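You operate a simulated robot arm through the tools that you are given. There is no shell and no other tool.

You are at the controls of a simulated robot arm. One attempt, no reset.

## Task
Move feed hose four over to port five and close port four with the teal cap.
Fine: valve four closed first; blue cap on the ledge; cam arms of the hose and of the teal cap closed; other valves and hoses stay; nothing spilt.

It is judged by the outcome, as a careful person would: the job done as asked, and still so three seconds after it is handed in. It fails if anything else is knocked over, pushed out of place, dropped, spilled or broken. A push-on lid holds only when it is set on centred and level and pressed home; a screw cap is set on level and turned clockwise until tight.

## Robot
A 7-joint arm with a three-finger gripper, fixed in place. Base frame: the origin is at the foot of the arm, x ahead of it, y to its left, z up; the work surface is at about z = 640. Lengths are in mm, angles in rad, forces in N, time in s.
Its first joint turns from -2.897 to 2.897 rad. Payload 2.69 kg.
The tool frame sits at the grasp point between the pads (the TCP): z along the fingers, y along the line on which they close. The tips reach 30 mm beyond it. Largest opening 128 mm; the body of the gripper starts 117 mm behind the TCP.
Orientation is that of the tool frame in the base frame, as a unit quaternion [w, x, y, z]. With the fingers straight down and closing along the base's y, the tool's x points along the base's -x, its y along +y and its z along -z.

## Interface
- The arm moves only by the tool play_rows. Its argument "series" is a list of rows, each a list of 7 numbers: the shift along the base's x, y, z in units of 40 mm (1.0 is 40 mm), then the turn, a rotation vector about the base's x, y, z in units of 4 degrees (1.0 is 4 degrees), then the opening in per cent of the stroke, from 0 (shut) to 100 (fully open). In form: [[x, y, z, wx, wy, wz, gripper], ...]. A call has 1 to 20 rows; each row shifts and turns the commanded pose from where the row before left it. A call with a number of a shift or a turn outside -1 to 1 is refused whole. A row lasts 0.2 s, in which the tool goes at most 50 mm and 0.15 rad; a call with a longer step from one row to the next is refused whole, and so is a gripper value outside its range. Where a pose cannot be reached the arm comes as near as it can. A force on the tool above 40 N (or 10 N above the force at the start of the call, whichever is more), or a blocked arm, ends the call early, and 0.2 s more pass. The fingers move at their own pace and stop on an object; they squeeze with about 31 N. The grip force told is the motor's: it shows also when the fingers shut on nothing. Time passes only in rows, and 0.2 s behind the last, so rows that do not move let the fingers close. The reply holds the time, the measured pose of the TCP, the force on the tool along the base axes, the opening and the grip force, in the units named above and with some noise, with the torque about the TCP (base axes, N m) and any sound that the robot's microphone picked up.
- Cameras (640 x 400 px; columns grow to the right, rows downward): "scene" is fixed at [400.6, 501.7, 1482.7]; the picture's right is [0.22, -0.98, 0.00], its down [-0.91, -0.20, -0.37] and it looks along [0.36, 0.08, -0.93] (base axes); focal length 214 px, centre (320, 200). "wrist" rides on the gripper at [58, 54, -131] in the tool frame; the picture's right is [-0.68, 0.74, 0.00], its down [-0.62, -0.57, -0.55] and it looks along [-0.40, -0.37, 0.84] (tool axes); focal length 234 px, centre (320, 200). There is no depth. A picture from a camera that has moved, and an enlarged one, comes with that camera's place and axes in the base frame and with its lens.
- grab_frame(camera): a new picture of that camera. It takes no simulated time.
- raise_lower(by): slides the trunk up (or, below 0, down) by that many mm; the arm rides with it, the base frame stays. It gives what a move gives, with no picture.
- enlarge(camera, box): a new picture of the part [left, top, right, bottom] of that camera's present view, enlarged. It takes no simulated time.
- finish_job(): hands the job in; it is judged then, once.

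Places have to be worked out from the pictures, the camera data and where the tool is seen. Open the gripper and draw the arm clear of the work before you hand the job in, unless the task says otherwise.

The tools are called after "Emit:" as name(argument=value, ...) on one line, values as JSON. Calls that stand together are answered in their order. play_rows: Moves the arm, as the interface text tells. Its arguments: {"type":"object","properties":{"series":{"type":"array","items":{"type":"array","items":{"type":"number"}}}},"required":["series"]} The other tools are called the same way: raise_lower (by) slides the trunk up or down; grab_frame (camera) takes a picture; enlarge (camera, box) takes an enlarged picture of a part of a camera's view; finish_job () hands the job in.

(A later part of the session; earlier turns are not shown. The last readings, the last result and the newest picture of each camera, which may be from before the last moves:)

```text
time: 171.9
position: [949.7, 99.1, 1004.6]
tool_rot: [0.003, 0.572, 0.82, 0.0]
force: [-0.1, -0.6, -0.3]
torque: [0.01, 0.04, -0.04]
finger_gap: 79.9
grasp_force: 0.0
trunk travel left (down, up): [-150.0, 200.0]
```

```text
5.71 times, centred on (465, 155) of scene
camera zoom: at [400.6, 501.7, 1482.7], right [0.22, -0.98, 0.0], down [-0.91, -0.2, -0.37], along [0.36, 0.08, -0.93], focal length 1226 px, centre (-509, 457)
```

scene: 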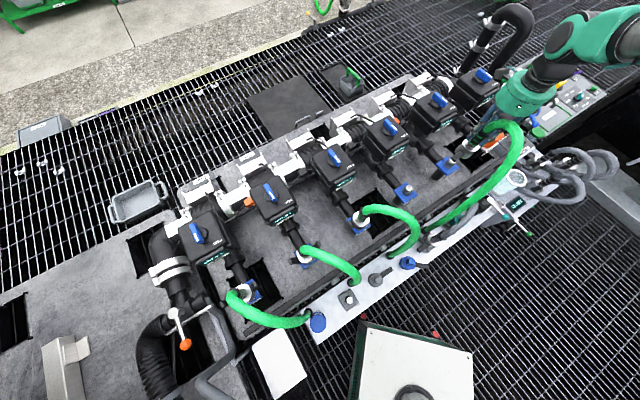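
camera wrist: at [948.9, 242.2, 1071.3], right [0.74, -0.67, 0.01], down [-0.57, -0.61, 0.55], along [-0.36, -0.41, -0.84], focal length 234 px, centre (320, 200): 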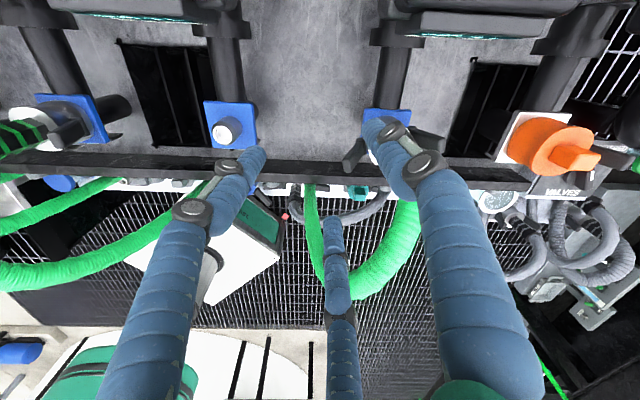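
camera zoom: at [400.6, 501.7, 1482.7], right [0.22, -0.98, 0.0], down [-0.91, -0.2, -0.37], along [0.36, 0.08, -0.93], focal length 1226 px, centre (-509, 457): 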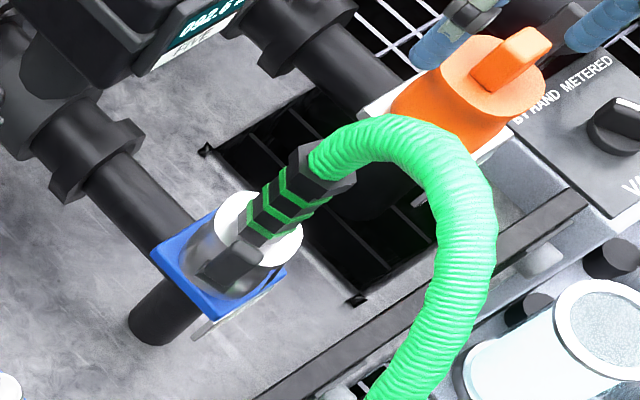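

Both arms are now symmetric and up. Relative to the plate the coupler sits about 3–5 mm off toward one side; I grip the collar with the centring jaws exactly on the axis to centre it and test the latch.

Emit:
play_rows(series=[[-0.025, 0.058, -0.8, 0, 0, 0, 62.5], [0, 0, -1, 0, 0, 0, 62.5], [0, 0, -1, 0, 0, 0, 62.5], [0, 0, -0.8, 0, 0, 0, 62.5], [0, 0, -0.25, 0, 0, 0, 62.5], [0, 0, 0, 0, 0, 0, 62.5]])

Emit:
grab_frame(camera="wrist")

Emit:
enlarge(camera="scene", box=[430, 110, 510, 190])

```text
time: 173.3
position: [948.9, 101.6, 851.6]
tool_rot: [0.002, 0.573, 0.82, 0.0]
force: [0.2, -0.9, -0.5]
torque: [0.01, -0.02, -0.03]
finger_gap: 79.8
grasp_force: 0.1
trunk travel left (down, up): [-150.0, 200.0]
```

```text
taken
camera wrist: at [979.8, 175.7, 980.1], right [0.92, -0.38, 0.0], down [-0.32, -0.77, 0.55], along [-0.21, -0.51, -0.83], focal length 234 px, centre (320, 200)
```

wrist: 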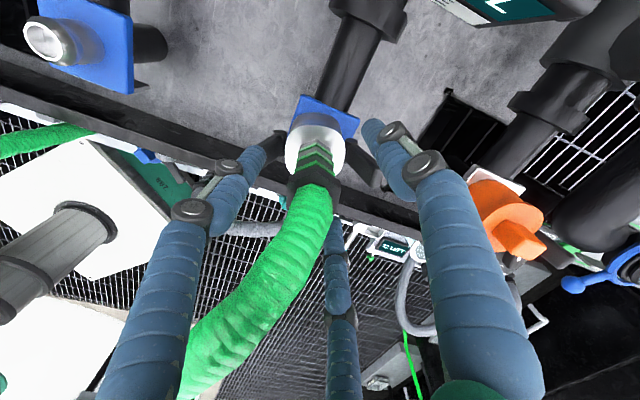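

```text
5.00 times, centred on (470, 150) of scene
camera zoom: at [400.6, 501.7, 1482.7], right [0.22, -0.98, 0.0], down [-0.91, -0.2, -0.37], along [0.36, 0.08, -0.93], focal length 1072 px, centre (-430, 450)
```

zoom: 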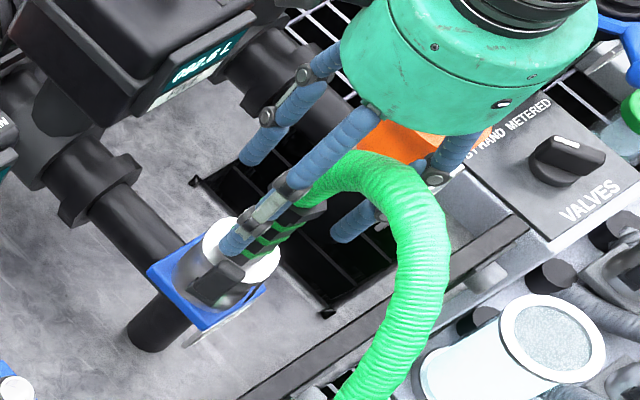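

Everything is clear around the collar. I close on it and read the forces.

Emit:
play_rows(series=[[0, 0, 0, 0, 0, 0, 45], [0, 0, 0, 0, 0, 0, 30], [0, 0, 0, 0, 0, 0, 15], [0, 0, 0, 0, 0, 0, 5], [0, 0, 0, 0, 0, 0, 5]])

Emit:
enlarge(camera="wrist", box=[240, 60, 400, 180])

```text
time: 174.5
position: [946.5, 101.0, 849.7]
tool_rot: [0.001, 0.573, 0.819, -0.002]
force: [-14.7, -3.6, 1.2]
torque: [-0.24, 0.96, 0.02]
finger_gap: 33.0
grasp_force: 31.0
trunk travel left (down, up): [-150.0, 200.0]
```

```text
3.33 times, centred on (320, 120) of wrist
camera zoom: at [978.5, 175.4, 979.6], right [0.92, -0.38, 0.0], down [-0.32, -0.77, 0.55], along [-0.21, -0.51, -0.83], focal length 781 px, centre (320, 467)
```

zoom: 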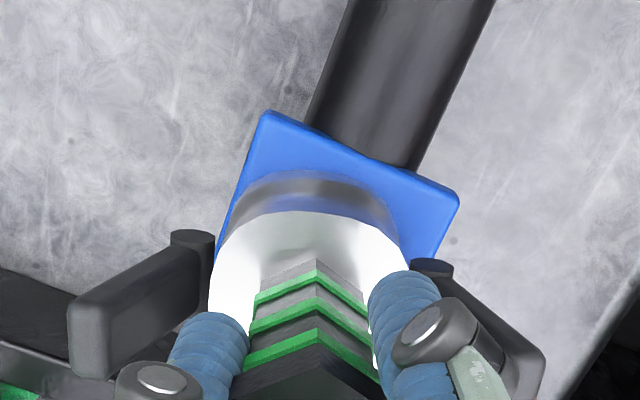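

The jaws meet about 15 N of sideways resistance, so the coupler is held, about 3 mm from my target. I pull up gently a few millimetres to test the latch.

Emit:
play_rows(series=[[0, 0, 0.05, 0, 0, 0, 0], [0, 0, 0.05, 0, 0, 0, 0], [0, 0, 0, 0, 0, 0, 0]])

```text
time: 175.3
position: [947.4, 101.0, 851.0]
tool_rot: [0.001, 0.573, 0.819, -0.003]
force: [-11.3, -2.5, -21.4]
torque: [-0.04, 0.65, 0.06]
finger_gap: 33.1
grasp_force: 31.2
trunk travel left (down, up): [-150.0, 200.0]
```

It resists 21 N upward with hardly any movement, so the hose coupling is latched on port five. I ease back, open and rise.

Emit:
play_rows(series=[[0, 0, -0.1, 0, 0, 0, 5], [0, 0, 0, 0, 0, 0, 30], [0, 0, 0, 0, 0, 0, 62.5], [0, 0, 0.3, 0, 0, 0, 62.5], [0, 0, 0.6, 0, 0, 0, 62.5], [0, 0, 1, 0, 0, 0, 62.5], [0, 0, 1, 0, 0, 0, 62.5], [0, 0, 1, 0, 0, 0, 62.5], [0, 0, 0, 0, 0, 0, 62.5]])

Emit:
enlarge(camera="wrist", box=[240, 60, 400, 180])

Emit:
grab_frame(camera="scene")

Emit:
enlarge(camera="scene", box=[420, 180, 520, 260])

```text
time: 177.3
position: [948.3, 103.1, 1006.7]
tool_rot: [0.002, 0.573, 0.819, -0.001]
force: [-0.6, 0.1, -0.1]
torque: [0.03, -0.06, -0.04]
finger_gap: 80.0
grasp_force: 0.1
trunk travel left (down, up): [-150.0, 200.0]
```

```text
3.33 times, centred on (320, 120) of wrist
camera zoom: at [980.4, 176.7, 1136.1], right [0.92, -0.38, 0.0], down [-0.32, -0.77, 0.55], along [-0.21, -0.51, -0.83], focal length 781 px, centre (320, 467)
```

zoom: 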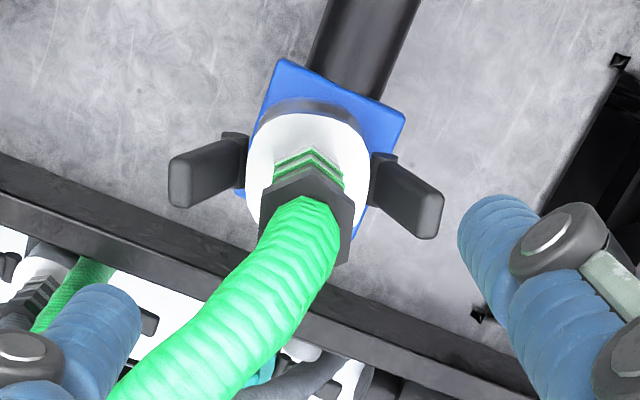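

```text
taken
```

scene: 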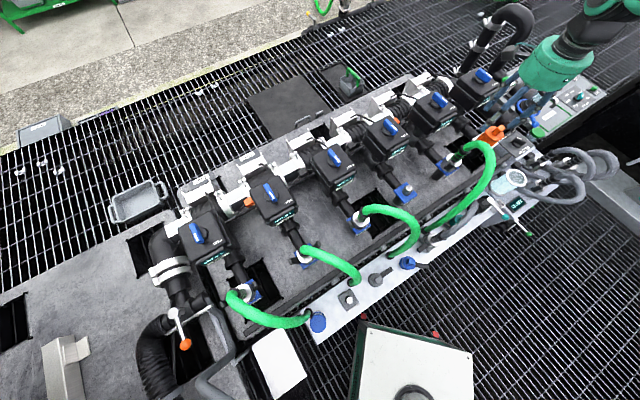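

```text
5.00 times, centred on (470, 220) of scene
camera zoom: at [400.6, 501.7, 1482.7], right [0.22, -0.98, 0.0], down [-0.91, -0.2, -0.37], along [0.36, 0.08, -0.93], focal length 1072 px, centre (-430, 100)
```

zoom: 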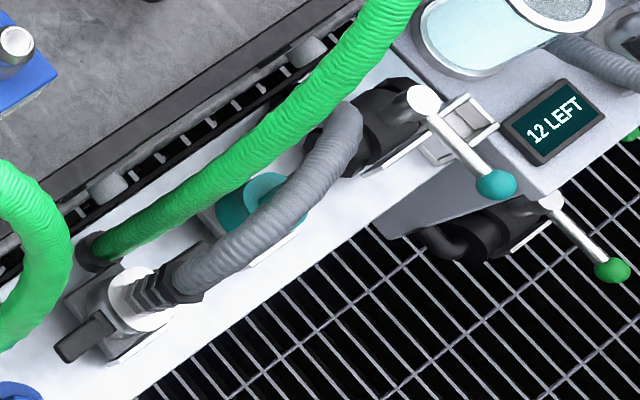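

The coupling on port five is done: both arms closed, latched. Next the teal cap: I move the camera above its dock on the ledge for a clear look.

Emit:
play_rows(series=[[-0.2, -0.1, 0.5, 0, 0, 0.96, 62.5], [-0.6, -0.25, 0.4, 0, 0, 0.96, 62.5], [-0.65, -0.25, 0.2, 0, 0, 0.96, 62.5], [-0.65, -0.25, 0, 0, 0, 0.96, 62.5], [-0.65, -0.25, 0, 0, 0, 0.96, 62.5], [-0.65, -0.3, 0, 0, 0, 0.96, 62.5], [0, 0, 0, 0, 0, 0, 62.5]])

Emit:
grab_frame(camera="wrist")

Emit:
enlarge(camera="wrist", box=[270, 80, 400, 200])

```text
time: 178.9
position: [811.7, 46.0, 1051.6]
tool_rot: [0.002, 0.397, 0.918, 0.0]
force: [-0.2, -0.3, 0.8]
torque: [0.0, -0.02, -0.01]
finger_gap: 80.0
grasp_force: 0.0
trunk travel left (down, up): [-150.0, 200.0]
```

```text
taken
camera wrist: at [810.9, 126.2, 1181.3], right [1.0, 0.01, 0.0], down [0.01, -0.83, 0.55], along [0.01, -0.55, -0.83], focal length 234 px, centre (320, 200)
```

wrist: 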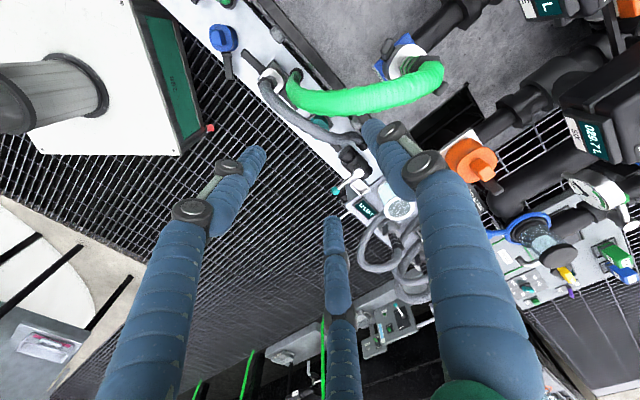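

```text
3.33 times, centred on (335, 140) of wrist
camera zoom: at [810.9, 126.2, 1181.3], right [1.0, 0.01, 0.0], down [0.01, -0.83, 0.55], along [0.01, -0.55, -0.83], focal length 781 px, centre (270, 400)
```

zoom: 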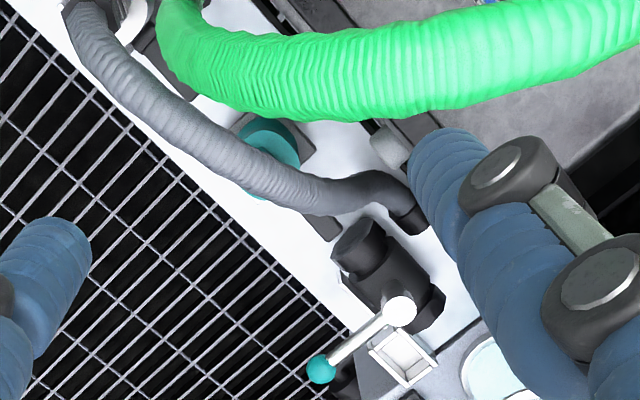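

The grey hose arches over the teal cap on its far side (about z = 690), so a straight-down approach would hit it with the palm. I will come in tilted about 36° from the robot side, thumb on the arm side. First I turn and move out over the ledge's robot side at height.

Emit:
play_rows(series=[[-0.06, -0.2, 0, 0, 0, -1, 62.5], [-0.06, -0.2, 0, 0, 0, -1, 62.5], [-0.06, -0.2, 0, 0, 0, -1, 62.5], [-0.06, -0.2, 0, 0, 0, -1, 62.5], [-0.06, -0.2, 0, 0, 0, -1, 62.5], [-0.06, -0.2, 0, 0, 0, -1, 62.5], [-0.06, -0.2, 0, 0, 0, -1, 62.5], [-0.06, -0.2, 0, 0, 0, -1, 62.5], [-0.06, -0.2, 0, 0, 0, -1, 62.5], [-0.06, -0.2, 0, 0, 0, -1, 62.5], [-0.06, -0.2, 0, 0, 0, -1, 62.5], [-0.06, -0.2, 0, 0, 0, -1, 62.5], [-0.06, -0.2, 0, 0, 0, -1, 62.5], [-0.06, -0.2, 0, 0, 0, -1, 62.5], [-0.06, -0.2, 0, 0, 0, -1, 62.5], [-0.06, -0.2, 0, 0, 0, -1, 62.5], [-0.06, -0.2, 0, 0, 0, -1, 62.5], [-0.06, -0.2, 0, 0, 0, -1, 62.5], [-0.05, -0.2, 0, 0, 0, -1, 62.5], [0, -0.2, 0, 0, 0, -1, 62.5]])

Emit:
play_rows(series=[[0, 0, 0, 0, 0, -1, 47], [0, 0, 0, 0, 0, -1, 47], [0, 0, -0.5, 0.707, -0.707, 0, 47], [0, 0, -0.5, 0.707, -0.707, 0, 47], [0, 0, -0.5, 0.707, -0.707, 0, 47], [0, 0, -0.5, 0.707, -0.707, 0, 47], [0, 0, -0.5, 0.707, -0.707, 0, 47], [0, 0, -0.5, 0.707, -0.707, 0, 47], [0, 0, -0.5, 0.707, -0.707, 0, 47], [0, 0, -0.5, 0.707, -0.707, 0, 47], [0, 0, -0.5, 0.707, -0.707, 0, 47], [0, 0, 0, 0, 0, 0, 47]])

Emit:
grab_frame(camera="wrist")

Emit:
grab_frame(camera="scene")

```text
time: 183.1
position: [765.8, -114.9, 1050.5]
tool_rot: [0.002, 0.895, 0.446, -0.001]
force: [-0.1, 0.0, -0.5]
torque: [-0.01, 0.02, 0.01]
finger_gap: 80.0
grasp_force: 0.0
trunk travel left (down, up): [-150.0, 200.0]
```

```text
time: 185.7
position: [766.9, -115.2, 869.4]
tool_rot: [-0.116, 0.879, 0.365, 0.284]
force: [-0.1, 0.4, -0.2]
torque: [0.02, 0.0, -0.04]
finger_gap: 60.2
grasp_force: 0.0
trunk travel left (down, up): [-150.0, 200.0]
```

```text
taken
camera wrist: at [785.4, -173.5, 1008.5], right [0.14, -0.91, -0.39], down [-0.98, -0.18, 0.08], along [-0.15, 0.38, -0.92], focal length 234 px, centre (320, 200)
```

wrist: 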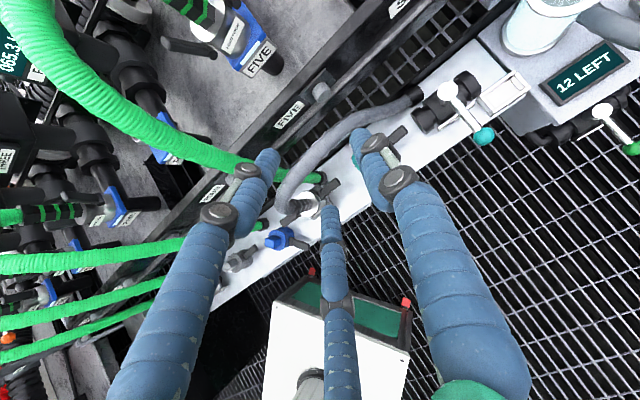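

```text
taken
```

scene: 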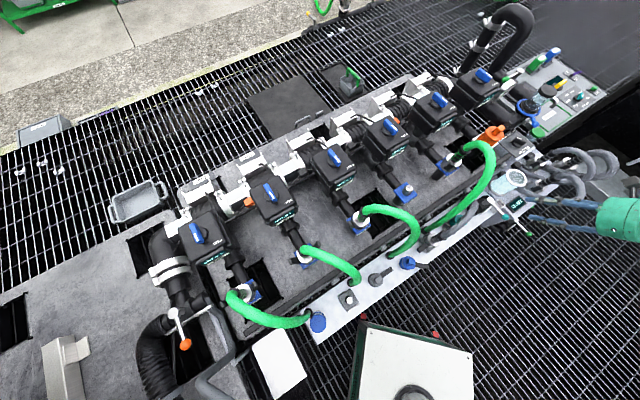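

The tilt of 36° is reached. The thumb hides the teal cap in this view, so I close the fingers briefly to see past them and enlarge.

Emit:
play_rows(series=[[0, 0, 0, 0, 0, 0, 10], [0, 0, 0, 0, 0, 0, 10], [0, 0, 0, 0, 0, 0, 10]])

Emit:
enlarge(camera="wrist", box=[300, 80, 460, 220])

Emit:
enlarge(camera="scene", box=[435, 195, 485, 245])

```text
time: 186.5
position: [766.6, -116.5, 869.9]
tool_rot: [-0.116, 0.879, 0.365, 0.285]
force: [0.6, -0.1, -0.5]
torque: [0.03, 0.0, -0.01]
finger_gap: 12.9
grasp_force: 0.0
trunk travel left (down, up): [-150.0, 200.0]
```

```text
2.86 times, centred on (380, 150) of wrist
camera zoom: at [785.3, -173.2, 1008.8], right [0.14, -0.91, -0.39], down [-0.98, -0.18, 0.08], along [-0.15, 0.37, -0.92], focal length 669 px, centre (149, 343)
```

zoom: 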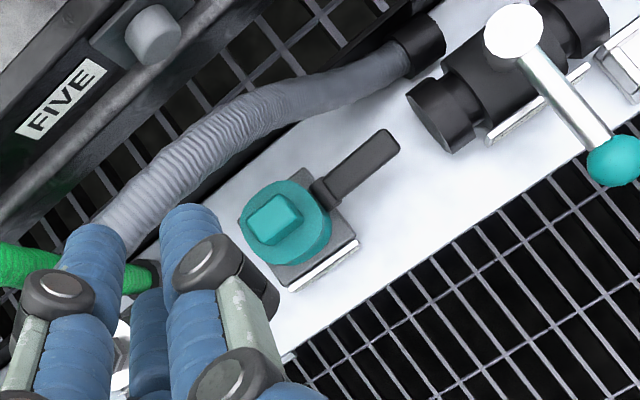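

```text
8.00 times, centred on (460, 220) of scene
camera zoom: at [400.6, 501.7, 1482.7], right [0.22, -0.98, 0.0], down [-0.91, -0.2, -0.37], along [0.36, 0.08, -0.93], focal length 1716 px, centre (-800, 40)
```

zoom: 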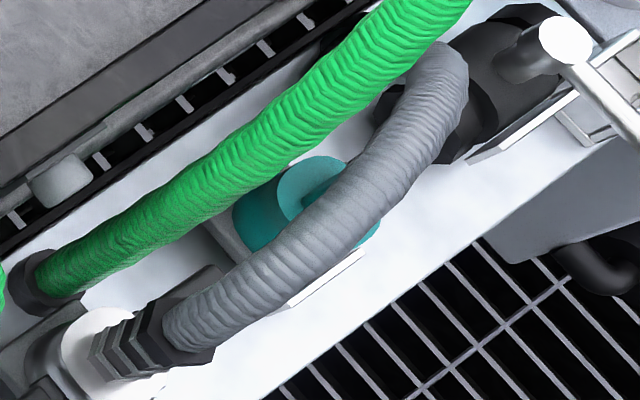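

Now the teal cap is fully visible: knob near (813, -64), its arm lying open along the row, sitting on its dock. The grey hose passes on the far side. I descend to a standoff point along the tilted approach line.

Emit:
play_rows(series=[[-0.04, 0.11, -0.7, 0, 0, 0, 10], [0, 0, -1, 0, 0, 0, 10], [0, 0, -1, 0, 0, 0, 10], [0, 0, -1, 0, 0, 0, 10], [0, 0, -1, 0, 0, 0, 10], [0, 0, -1, 0, 0, 0, 10], [0, 0, -0.7, 0, 0, 0, 10], [0, 0, 0, 0, 0, 0, 10]])

Emit:
grab_frame(camera="wrist")

Emit:
enlarge(camera="wrist", box=[260, 80, 420, 220])

Emit:
enlarge(camera="scene", box=[420, 190, 540, 280])

```text
time: 188.3
position: [766.4, -110.1, 614.7]
tool_rot: [-0.117, 0.879, 0.366, 0.284]
force: [-0.5, -0.4, -0.8]
torque: [0.01, -0.03, 0.03]
finger_gap: 12.9
grasp_force: 0.0
trunk travel left (down, up): [-150.0, 200.0]
```

```text
taken
camera wrist: at [784.7, -167.6, 753.6], right [0.14, -0.91, -0.39], down [-0.98, -0.18, 0.08], along [-0.15, 0.37, -0.92], focal length 234 px, centre (320, 200)
```

wrist: 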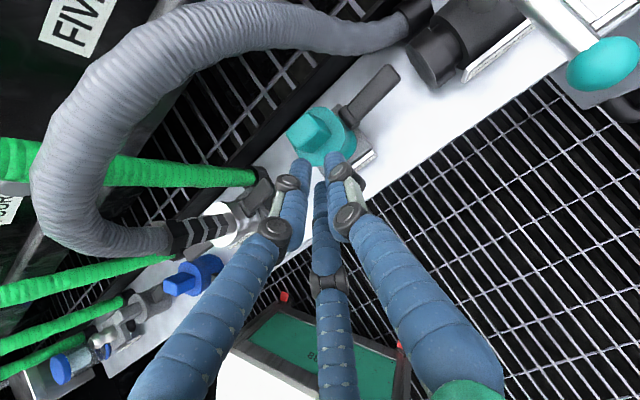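

```text
2.86 times, centred on (340, 150) of wrist
camera zoom: at [784.7, -167.6, 753.6], right [0.14, -0.91, -0.39], down [-0.98, -0.18, 0.08], along [-0.15, 0.37, -0.92], focal length 669 px, centre (263, 343)
```

zoom: 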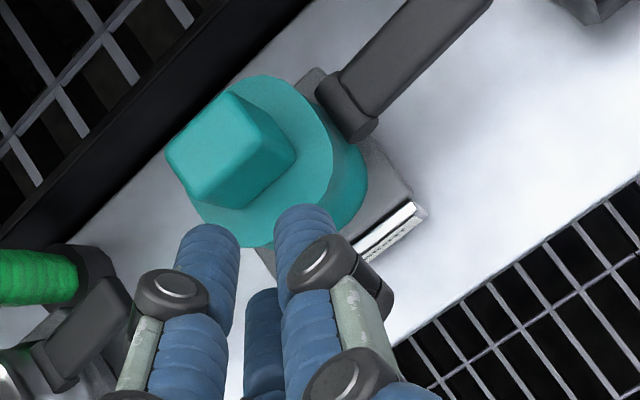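

```text
4.44 times, centred on (480, 235) of scene
camera zoom: at [400.6, 501.7, 1482.7], right [0.22, -0.98, 0.0], down [-0.91, -0.2, -0.37], along [0.36, 0.08, -0.93], focal length 953 px, centre (-391, 44)
```

zoom: 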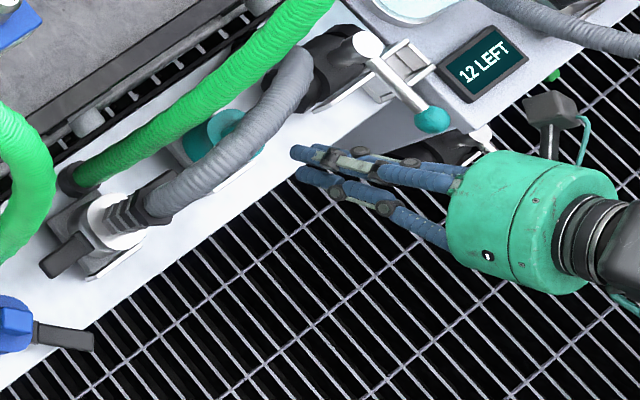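

The closer view puts the knob's top near (811, -70, 570), higher than I assumed (the dock is raised). I open the fingers and move to a corrected standoff 60 mm short of the grasp.

Emit:
play_rows(series=[[0.16, 0.11, 0.02, 0, 0, 0, 30], [0.17, 0.12, 0.03, 0, 0, 0, 47], [0, 0, 0, 0, 0, 0, 47]])

Emit:
grab_frame(camera="wrist")

Emit:
enlarge(camera="wrist", box=[240, 80, 400, 220])

Emit:
enlarge(camera="scene", box=[430, 190, 530, 270])

```text
time: 189.1
position: [777.6, -100.7, 615.9]
tool_rot: [-0.116, 0.879, 0.365, 0.284]
force: [-0.8, 1.0, -0.7]
torque: [0.01, 0.02, 0.02]
finger_gap: 60.2
grasp_force: 0.0
trunk travel left (down, up): [-150.0, 200.0]
```

```text
taken
camera wrist: at [797.1, -158.6, 755.6], right [0.14, -0.91, -0.39], down [-0.98, -0.18, 0.08], along [-0.15, 0.37, -0.92], focal length 234 px, centre (320, 200)
```

wrist: 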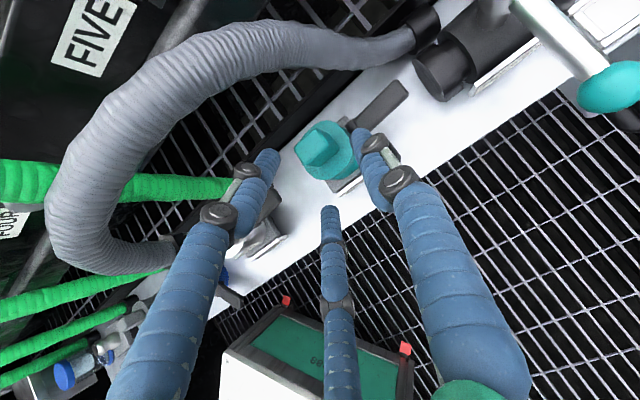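

```text
2.86 times, centred on (320, 150) of wrist
camera zoom: at [797.1, -158.6, 755.6], right [0.14, -0.91, -0.39], down [-0.98, -0.18, 0.08], along [-0.15, 0.37, -0.92], focal length 669 px, centre (320, 343)
```

zoom: 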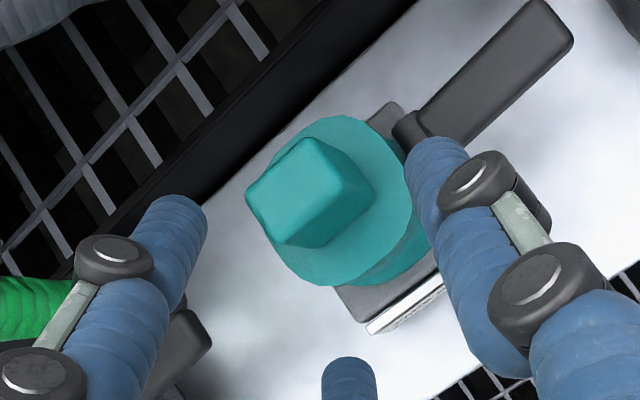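

```text
5.00 times, centred on (480, 230) of scene
camera zoom: at [400.6, 501.7, 1482.7], right [0.22, -0.98, 0.0], down [-0.91, -0.2, -0.37], along [0.36, 0.08, -0.93], focal length 1072 px, centre (-480, 50)
```

zoom: 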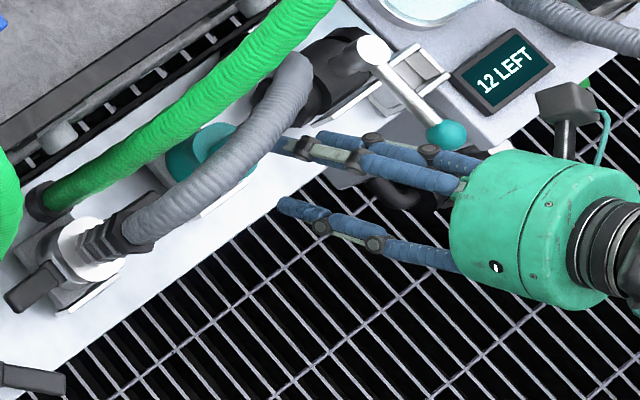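

The knob lies slightly off the tool axis. I close the distance along the tilted approach in small steps, watching for contact.

Emit:
play_rows(series=[[0.146, 0.1175, -0.1, 0, 0, 0, 47], [0.146, 0.1175, -0.172, 0, 0, 0, 47], [0.146, 0.1175, -0.2, 0, 0, 0, 47], [0, 0, 0, 0, 0, 0, 47]])

Emit:
enlarge(camera="wrist", box=[240, 100, 400, 240])

Emit:
enlarge(camera="scene", box=[430, 190, 510, 260])

```text
time: 190.1
position: [796.5, -87.0, 596.4]
tool_rot: [-0.117, 0.879, 0.365, 0.285]
force: [0.4, 0.0, 0.5]
torque: [-0.01, -0.02, 0.03]
finger_gap: 60.0
grasp_force: 0.0
trunk travel left (down, up): [-150.0, 200.0]
```

```text
2.86 times, centred on (320, 170) of wrist
camera zoom: at [814.2, -145.0, 736.3], right [0.14, -0.91, -0.39], down [-0.98, -0.18, 0.08], along [-0.15, 0.37, -0.92], focal length 669 px, centre (320, 286)
```

zoom: 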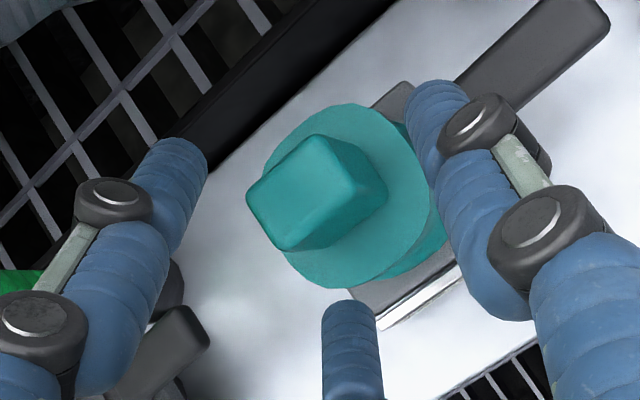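

```text
5.71 times, centred on (470, 225) of scene
camera zoom: at [400.6, 501.7, 1482.7], right [0.22, -0.98, 0.0], down [-0.91, -0.2, -0.37], along [0.36, 0.08, -0.93], focal length 1226 px, centre (-537, 57)
```

zoom: 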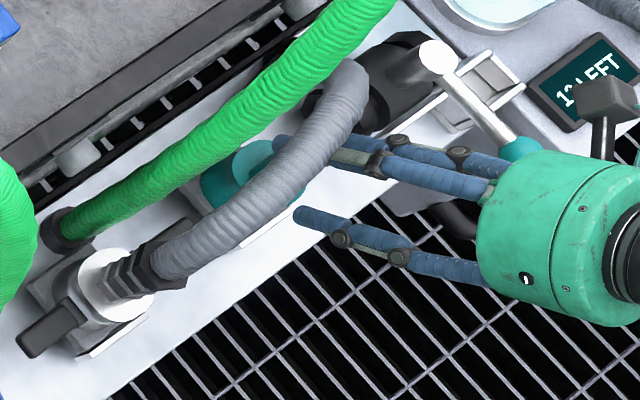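

Alignment is within 2 mm. I go the last 16 mm along the approach line.

Emit:
play_rows(series=[[0.086, 0.1, -0.146, 0, 0, 0, 47], [0.086, 0.1, -0.146, 0, 0, 0, 47], [0, 0, 0, 0, 0, 0, 47]])

Emit:
enlarge(camera="wrist", box=[240, 100, 400, 240])

```text
time: 190.9
position: [802.5, -80.5, 584.4]
tool_rot: [-0.117, 0.879, 0.366, 0.284]
force: [0.8, 0.6, -0.4]
torque: [-0.04, 0.03, 0.0]
finger_gap: 59.9
grasp_force: 0.1
trunk travel left (down, up): [-150.0, 200.0]
```

```text
2.86 times, centred on (320, 170) of wrist
camera zoom: at [820.9, -137.3, 724.1], right [0.13, -0.91, -0.39], down [-0.98, -0.18, 0.08], along [-0.15, 0.37, -0.92], focal length 669 px, centre (320, 286)
```

zoom: 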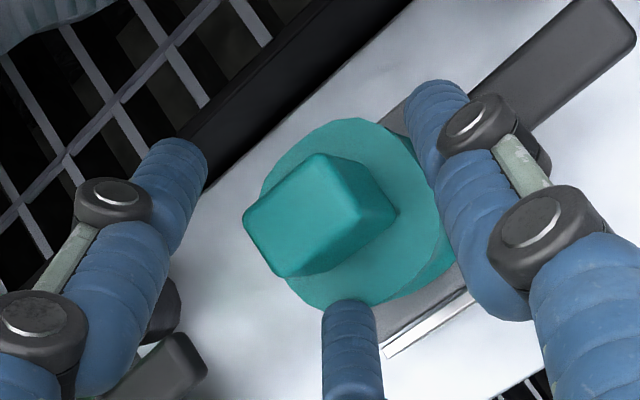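

The knob is now between the three fingers. I shift 2.6 mm and close gently.

Emit:
play_rows(series=[[0.037, 0.037, 0.02, 0, 0, 0, 47], [0, 0, 0, 0, 0, 0, 38], [0, 0, 0, 0, 0, 0, 30], [0, 0, 0, 0, 0, 0, 20], [0, 0, 0, 0, 0, 0, 10], [0, 0, 0, 0, 0, 0, 5]])

Emit:
enlarge(camera="wrist", box=[240, 100, 400, 240])

```text
time: 192.3
position: [803.3, -77.9, 586.4]
tool_rot: [-0.116, 0.879, 0.365, 0.284]
force: [-2.5, 0.4, 3.4]
torque: [-0.06, 0.2, -0.04]
finger_gap: 34.4
grasp_force: 20.6
trunk travel left (down, up): [-150.0, 200.0]
```

```text
2.86 times, centred on (320, 170) of wrist
camera zoom: at [822.1, -135.8, 725.5], right [0.14, -0.91, -0.39], down [-0.98, -0.18, 0.08], along [-0.15, 0.37, -0.92], focal length 669 px, centre (320, 286)
```

zoom: 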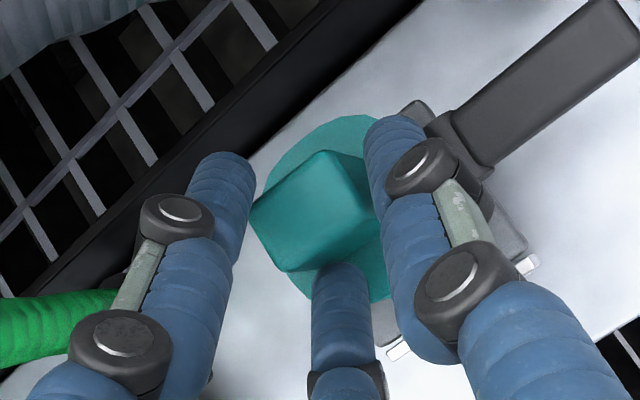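

Contact on the knob with the grip building. I let it settle and then lift slowly straight up.

Emit:
play_rows(series=[[0, 0, 0, 0, 0, 0, 0], [0, 0, 0, 0, 0, 0, 0], [0, 0, 0.1, 0, 0, 0, 0], [0, 0, 0.2, 0, 0, 0, 0], [0, 0, 0, 0, 0, 0, 0]])

Emit:
enlarge(camera="wrist", box=[240, 100, 400, 240])

Emit:
enlarge(camera="scene", box=[430, 190, 510, 260])

```text
time: 193.5
position: [803.0, -77.3, 597.5]
tool_rot: [-0.117, 0.878, 0.366, 0.285]
force: [-5.4, -4.1, -2.7]
torque: [-0.33, 0.45, 0.02]
finger_gap: 33.4
grasp_force: 31.0
trunk travel left (down, up): [-150.0, 200.0]
```

```text
2.86 times, centred on (320, 170) of wrist
camera zoom: at [822.1, -135.6, 737.5], right [0.13, -0.91, -0.39], down [-0.98, -0.18, 0.08], along [-0.15, 0.37, -0.92], focal length 669 px, centre (320, 286)
```

zoom: 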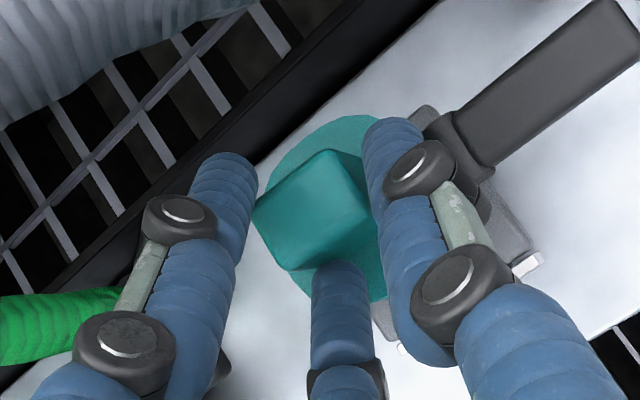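

```text
5.71 times, centred on (470, 225) of scene
camera zoom: at [400.6, 501.7, 1482.7], right [0.22, -0.98, 0.0], down [-0.91, -0.2, -0.37], along [0.36, 0.08, -0.93], focal length 1226 px, centre (-537, 57)
```

zoom: 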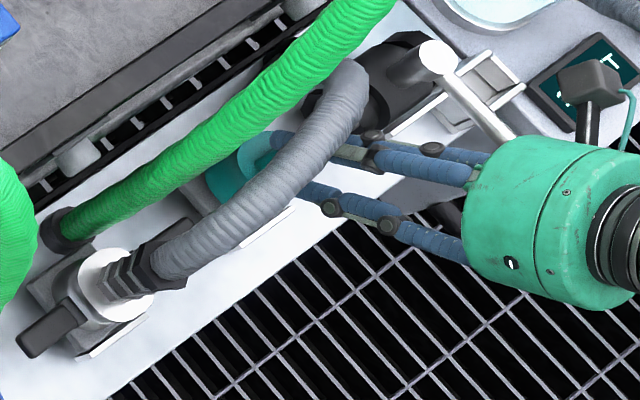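

The cap comes up with the hand. I continue lifting until it clears the dock's stub.

Emit:
play_rows(series=[[0, 0, 0.25, 0, 0, 0, 0], [0, 0, 0.3, 0, 0, 0, 0], [0, 0, 0.3, 0, 0, 0, 0], [0, 0, 0.3, 0, 0, 0, 0], [0, 0, 0.2, 0, 0, 0, 0], [0, 0, 0, 0, 0, 0, 0]])

Emit:
grab_frame(camera="wrist")

Emit:
enlarge(camera="scene", box=[430, 190, 510, 260])

```text
time: 194.9
position: [804.1, -77.7, 653.5]
tool_rot: [-0.116, 0.879, 0.365, 0.284]
force: [-1.0, 0.1, -1.6]
torque: [-0.01, 0.01, -0.01]
finger_gap: 28.4
grasp_force: 31.2
trunk travel left (down, up): [-150.0, 200.0]
```

```text
taken
camera wrist: at [822.3, -135.6, 792.4], right [0.14, -0.91, -0.39], down [-0.98, -0.18, 0.08], along [-0.15, 0.37, -0.92], focal length 234 px, centre (320, 200)
```

wrist: 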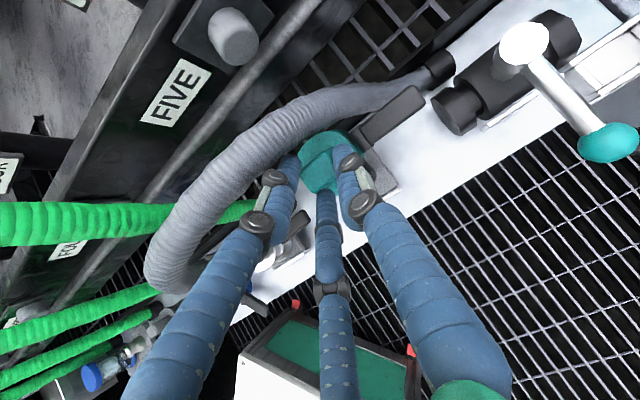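

```text
5.71 times, centred on (470, 225) of scene
camera zoom: at [400.6, 501.7, 1482.7], right [0.22, -0.98, 0.0], down [-0.91, -0.2, -0.37], along [0.36, 0.08, -0.93], focal length 1226 px, centre (-537, 57)
```

zoom: 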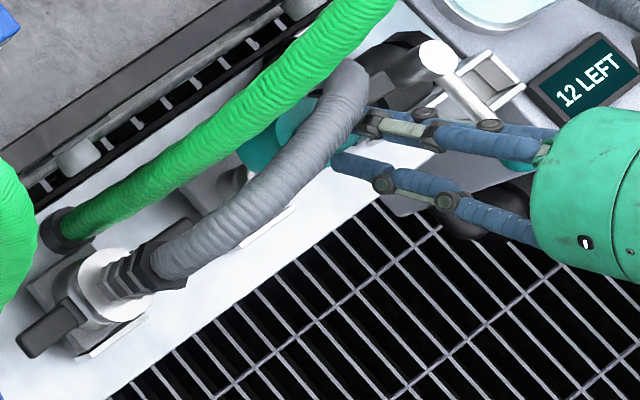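

The grip settled to 28 mm and the load is small. I enlarge to see how the cap sits in the fingers and whether it is clear of the dock and the grey hose.

Emit:
enlarge(camera="wrist", box=[250, 90, 410, 230])

Emit:
enlarge(camera="scene", box=[450, 195, 490, 235])

```text
2.86 times, centred on (330, 160) of wrist
camera zoom: at [822.3, -135.6, 792.4], right [0.14, -0.91, -0.39], down [-0.98, -0.18, 0.08], along [-0.15, 0.37, -0.92], focal length 669 px, centre (291, 314)
```

zoom: 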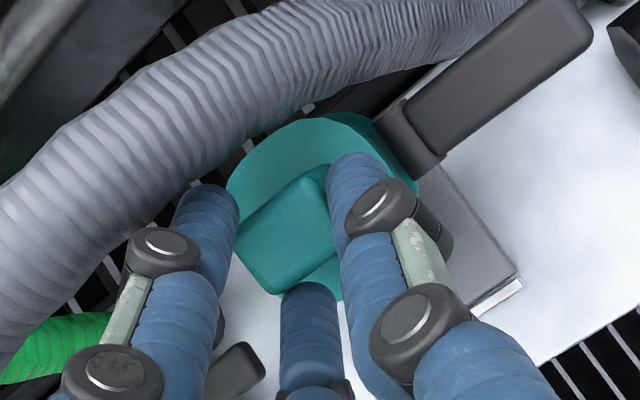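

```text
10.00 times, centred on (470, 215) of scene
camera zoom: at [400.6, 501.7, 1482.7], right [0.22, -0.98, 0.0], down [-0.91, -0.2, -0.37], along [0.36, 0.08, -0.93], focal length 2145 px, centre (-1180, 50)
```

zoom: 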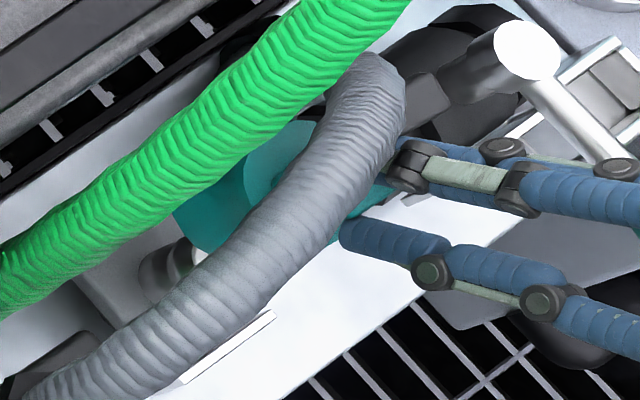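

The cap has swung about 14° in the grip but is clear of the stub. I move it out toward the robot side, away from the grey hose, in small steps.

Emit:
play_rows(series=[[-0.15, -0.15, 0.05, 0, 0, 0, 0], [-0.25, -0.25, 0.05, 0, 0, 0, 0], [-0.3, -0.3, 0, 0, 0, 0, 0], [-0.3, -0.3, 0, 0, 0, 0, 0], [0, 0, 0, 0, 0, 0, 0]])

Emit:
grab_frame(camera="wrist")

Emit:
enlarge(camera="scene", box=[440, 190, 520, 260])

```text
time: 196.1
position: [762.4, -116.7, 654.9]
tool_rot: [-0.116, 0.879, 0.365, 0.284]
force: [-0.7, 0.4, -1.1]
torque: [-0.02, 0.04, 0.0]
finger_gap: 28.4
grasp_force: 30.9
trunk travel left (down, up): [-150.0, 200.0]
```

```text
taken
camera wrist: at [781.4, -174.8, 794.6], right [0.14, -0.91, -0.39], down [-0.98, -0.18, 0.08], along [-0.15, 0.37, -0.92], focal length 234 px, centre (320, 200)
```

wrist: 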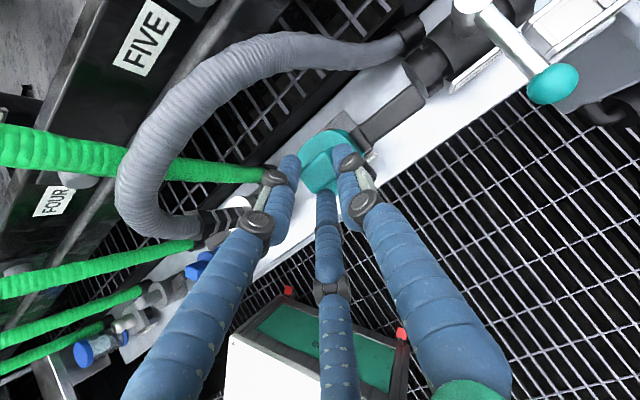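

```text
5.71 times, centred on (480, 225) of scene
camera zoom: at [400.6, 501.7, 1482.7], right [0.22, -0.98, 0.0], down [-0.91, -0.2, -0.37], along [0.36, 0.08, -0.93], focal length 1226 px, centre (-594, 57)
```

zoom: 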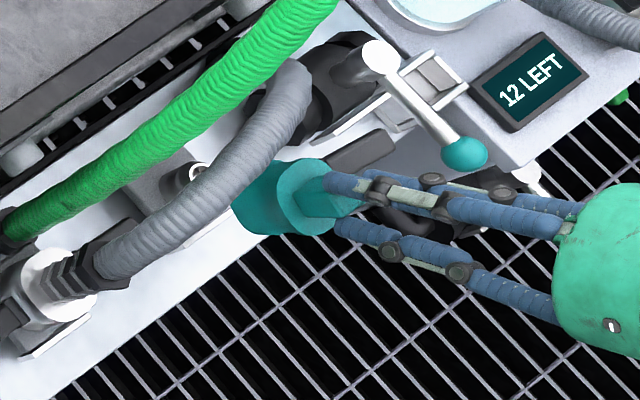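

The teal cap is out, with the bare dock behind it. I move farther out, rise to a safe height, and reduce the tool tilt by 14° so the cap hangs level.

Emit:
play_rows(series=[[-0.5, -0.5, 0.2, 0, 0, 0, 0], [-0.5, -0.5, 0.5, 0, 0, 0, 0], [0, 0, 1, 0, 0, 0, 0], [0, 0, 1, 0, 0, 0, 0], [0, 0, 1, 0, 0, 0, 0], [0, 0, 1, 0, 0, 0, 0], [0, 0, 1, 0, 0, 0, 0], [0, 0, 1, -0.707, 0.707, 0, 0], [0, 0, 1, -0.707, 0.707, 0, 0], [0, 0, 1, -0.707, 0.707, 0, 0], [0, 0, 1, -0.35, 0.35, 0, 0], [0, 0, 1, 0, 0, 0, 0], [0, 0, 0, 0, 0, 0, 0]])

Emit:
grab_frame(camera="wrist")

Emit:
enlarge(camera="wrist", box=[260, 100, 400, 220])

Emit:
grab_frame(camera="scene")

```text
time: 198.9
position: [724.9, -157.5, 1086.3]
tool_rot: [-0.072, 0.907, 0.378, 0.175]
force: [-0.8, 0.1, -1.1]
torque: [-0.02, -0.01, -0.04]
finger_gap: 28.2
grasp_force: 31.4
trunk travel left (down, up): [-150.0, 200.0]
```

```text
taken
camera wrist: at [768.5, -190.3, 1228.7], right [0.08, -0.97, -0.25], down [-0.95, -0.15, 0.28], along [-0.31, 0.21, -0.93], focal length 234 px, centre (320, 200)
```

wrist: 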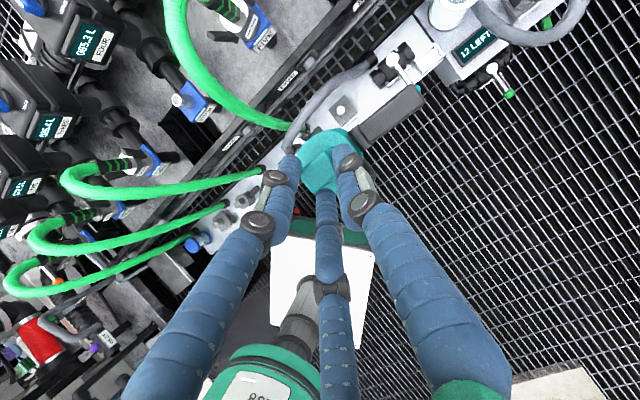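

```text
3.33 times, centred on (330, 160) of wrist
camera zoom: at [768.5, -190.3, 1228.7], right [0.08, -0.97, -0.25], down [-0.95, -0.15, 0.28], along [-0.31, 0.21, -0.93], focal length 781 px, centre (287, 333)
```

zoom: 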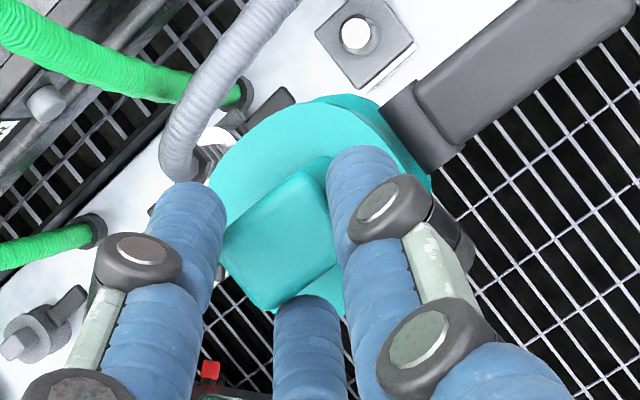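

```text
taken
```

scene: 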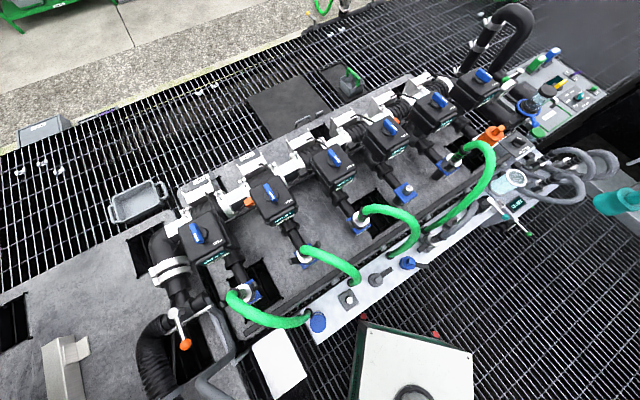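

I check the cap's level from the scene camera.

Emit:
enlarge(camera="scene", box=[560, 160, 640, 240])

```text
5.00 times, centred on (600, 200) of scene
camera zoom: at [400.6, 501.7, 1482.7], right [0.22, -0.98, 0.0], down [-0.91, -0.2, -0.37], along [0.36, 0.08, -0.93], focal length 1072 px, centre (-1080, 200)
```

zoom: 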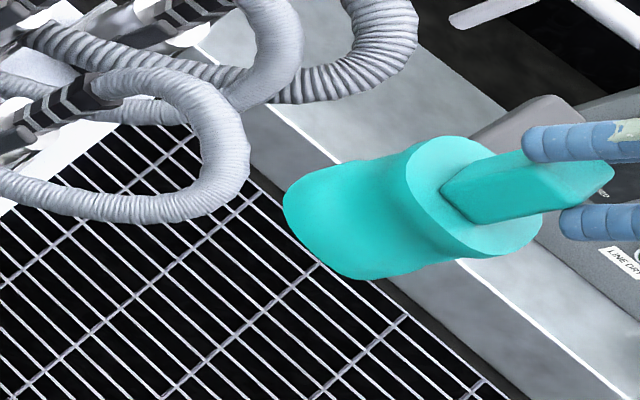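

The level is roughly right, with perhaps 6° left; I remove another 6° of tilt and carry the cap at height to above port four.

Emit:
play_rows(series=[[0.1, 0.5, 0, -0.35, 0.35, 0, 0], [0.15, 0.8, 0, -0.35, 0.35, 0, 0], [0.15, 0.95, 0, -0.35, 0.35, 0, 0], [0.15, 0.95, 0, 0, 0, 0, 0], [0.15, 0.95, 0, 0, 0, 0, 0], [0.15, 0.95, 0, 0, 0, 0, 0], [0.15, 0.95, 0, 0, 0, 0, 0], [0.15, 0.95, 0, 0, 0, 0, 0], [0.15, 0.95, 0, 0, 0, 0, 0], [0.15, 0.95, 0, 0, 0, 0, 0], [0.13, 0.8, 0, 0, 0, 0, 0], [0, 0.4, 0, 0, 0, 0, 0], [0, 0, 0, 0, 0, 0, 0]])

Emit:
grab_frame(camera="wrist")

Emit:
grab_frame(camera="scene")

Emit:
enlarge(camera="scene", box=[390, 130, 500, 240])

```text
time: 201.7
position: [787.2, 245.9, 1086.4]
tool_rot: [-0.052, 0.914, 0.381, 0.129]
force: [0.9, 0.2, -1.6]
torque: [-0.01, 0.0, -0.03]
finger_gap: 28.0
grasp_force: 31.4
trunk travel left (down, up): [-150.0, 200.0]
```

```text
taken
camera wrist: at [841.0, 223.7, 1226.9], right [0.06, -0.98, -0.18], down [-0.92, -0.13, 0.36], along [-0.37, 0.15, -0.92], focal length 234 px, centre (320, 200)
```

wrist: 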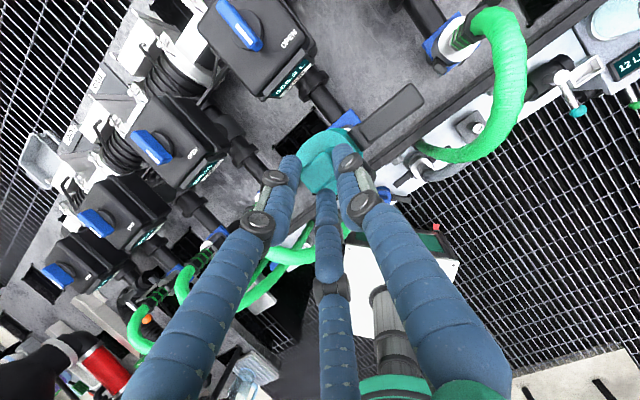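

```text
taken
```

scene: 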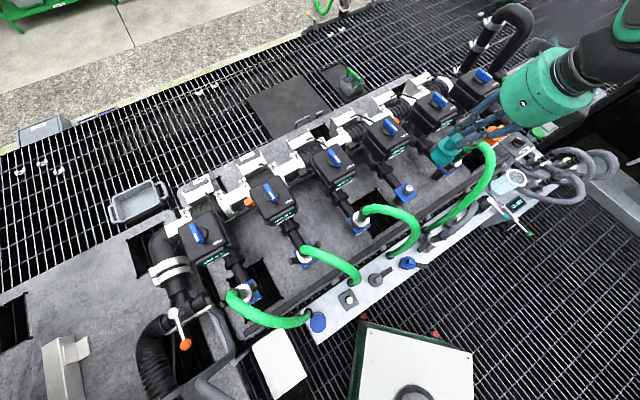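

```text
3.64 times, centred on (445, 185) of scene
camera zoom: at [400.6, 501.7, 1482.7], right [0.22, -0.98, 0.0], down [-0.91, -0.2, -0.37], along [0.36, 0.08, -0.93], focal length 780 px, centre (-134, 254)
```

zoom: 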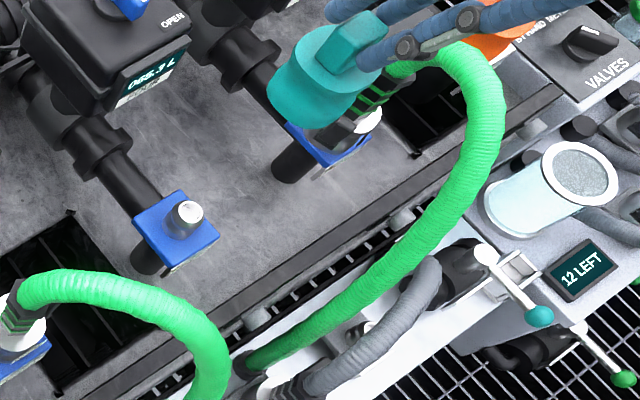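

Over port four now. I enlarge the cap from the scene camera to judge its level more precisely.

Emit:
enlarge(camera="scene", box=[425, 125, 475, 175])

Emit:
enlarge(camera="wrist", box=[250, 80, 410, 220])

```text
8.00 times, centred on (450, 150) of scene
camera zoom: at [400.6, 501.7, 1482.7], right [0.22, -0.98, 0.0], down [-0.91, -0.2, -0.37], along [0.36, 0.08, -0.93], focal length 1716 px, centre (-720, 600)
```

zoom: 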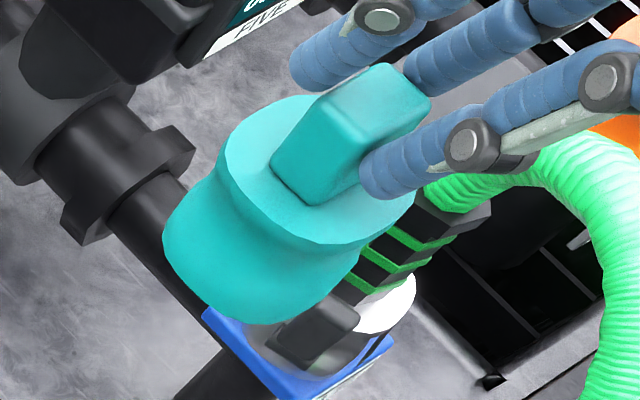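

```text
2.86 times, centred on (330, 150) of wrist
camera zoom: at [841.0, 223.7, 1226.9], right [0.06, -0.98, -0.18], down [-0.92, -0.13, 0.36], along [-0.37, 0.15, -0.92], focal length 669 px, centre (291, 343)
```

zoom: 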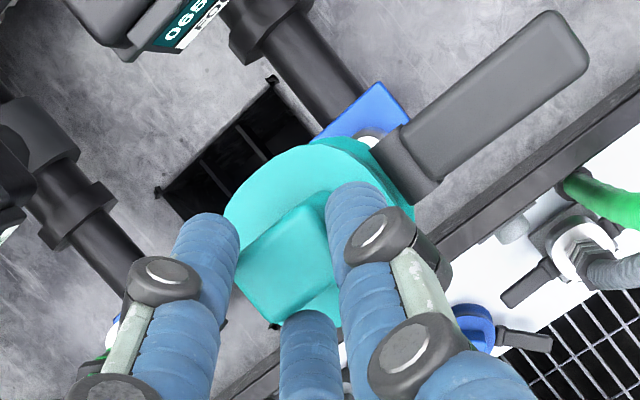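

The cap now leans about 5° the other way, so I give back 5° of tilt, correct the position by (-1.4, +1.7), and lower to about 40 mm above the stub.

Emit:
play_rows(series=[[-0.02, 0.02, 0, 0.44, -0.44, 0, 0], [-0.015, 0.022, 0, 0.44, -0.44, 0, 0], [0, 0, -0.6, 0, 0, 0, 0], [0, 0, -0.9, 0, 0, 0, 0], [0, 0, -0.9, 0, 0, 0, 0], [0, 0, -0.9, 0, 0, 0, 0], [0, 0, -0.85, 0, 0, 0, 0], [0, 0, 0, 0, 0, 0, 0]])

Emit:
enlarge(camera="scene", box=[385, 150, 445, 215])

Emit:
enlarge(camera="wrist", box=[250, 80, 410, 220])

```text
time: 203.5
position: [784.7, 248.6, 918.8]
tool_rot: [-0.069, 0.908, 0.379, 0.166]
force: [1.5, 0.1, -1.2]
torque: [0.02, 0.05, -0.01]
finger_gap: 28.0
grasp_force: 30.7
trunk travel left (down, up): [-150.0, 200.0]
```

```text
6.15 times, centred on (415, 182) of scene
camera zoom: at [400.6, 501.7, 1482.7], right [0.22, -0.98, 0.0], down [-0.91, -0.2, -0.37], along [0.36, 0.08, -0.93], focal length 1320 px, centre (-265, 308)
```

zoom: 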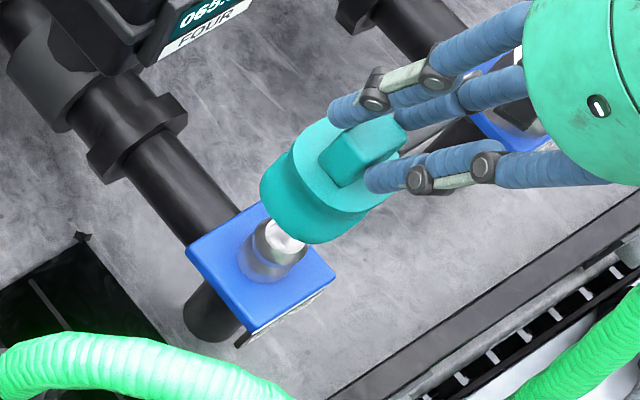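

```text
2.86 times, centred on (330, 150) of wrist
camera zoom: at [830.4, 216.4, 1060.1], right [0.08, -0.97, -0.24], down [-0.94, -0.15, 0.29], along [-0.32, 0.2, -0.93], focal length 669 px, centre (291, 343)
```

zoom: 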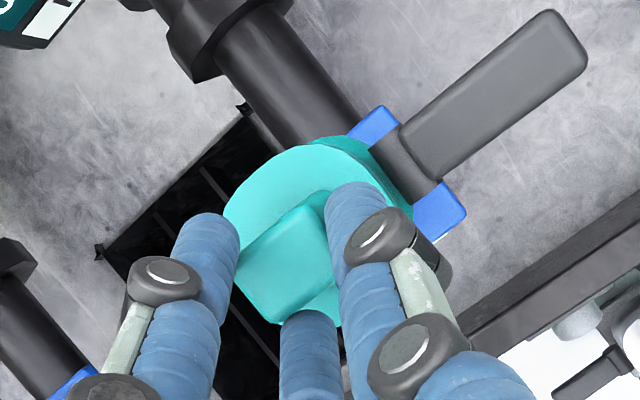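

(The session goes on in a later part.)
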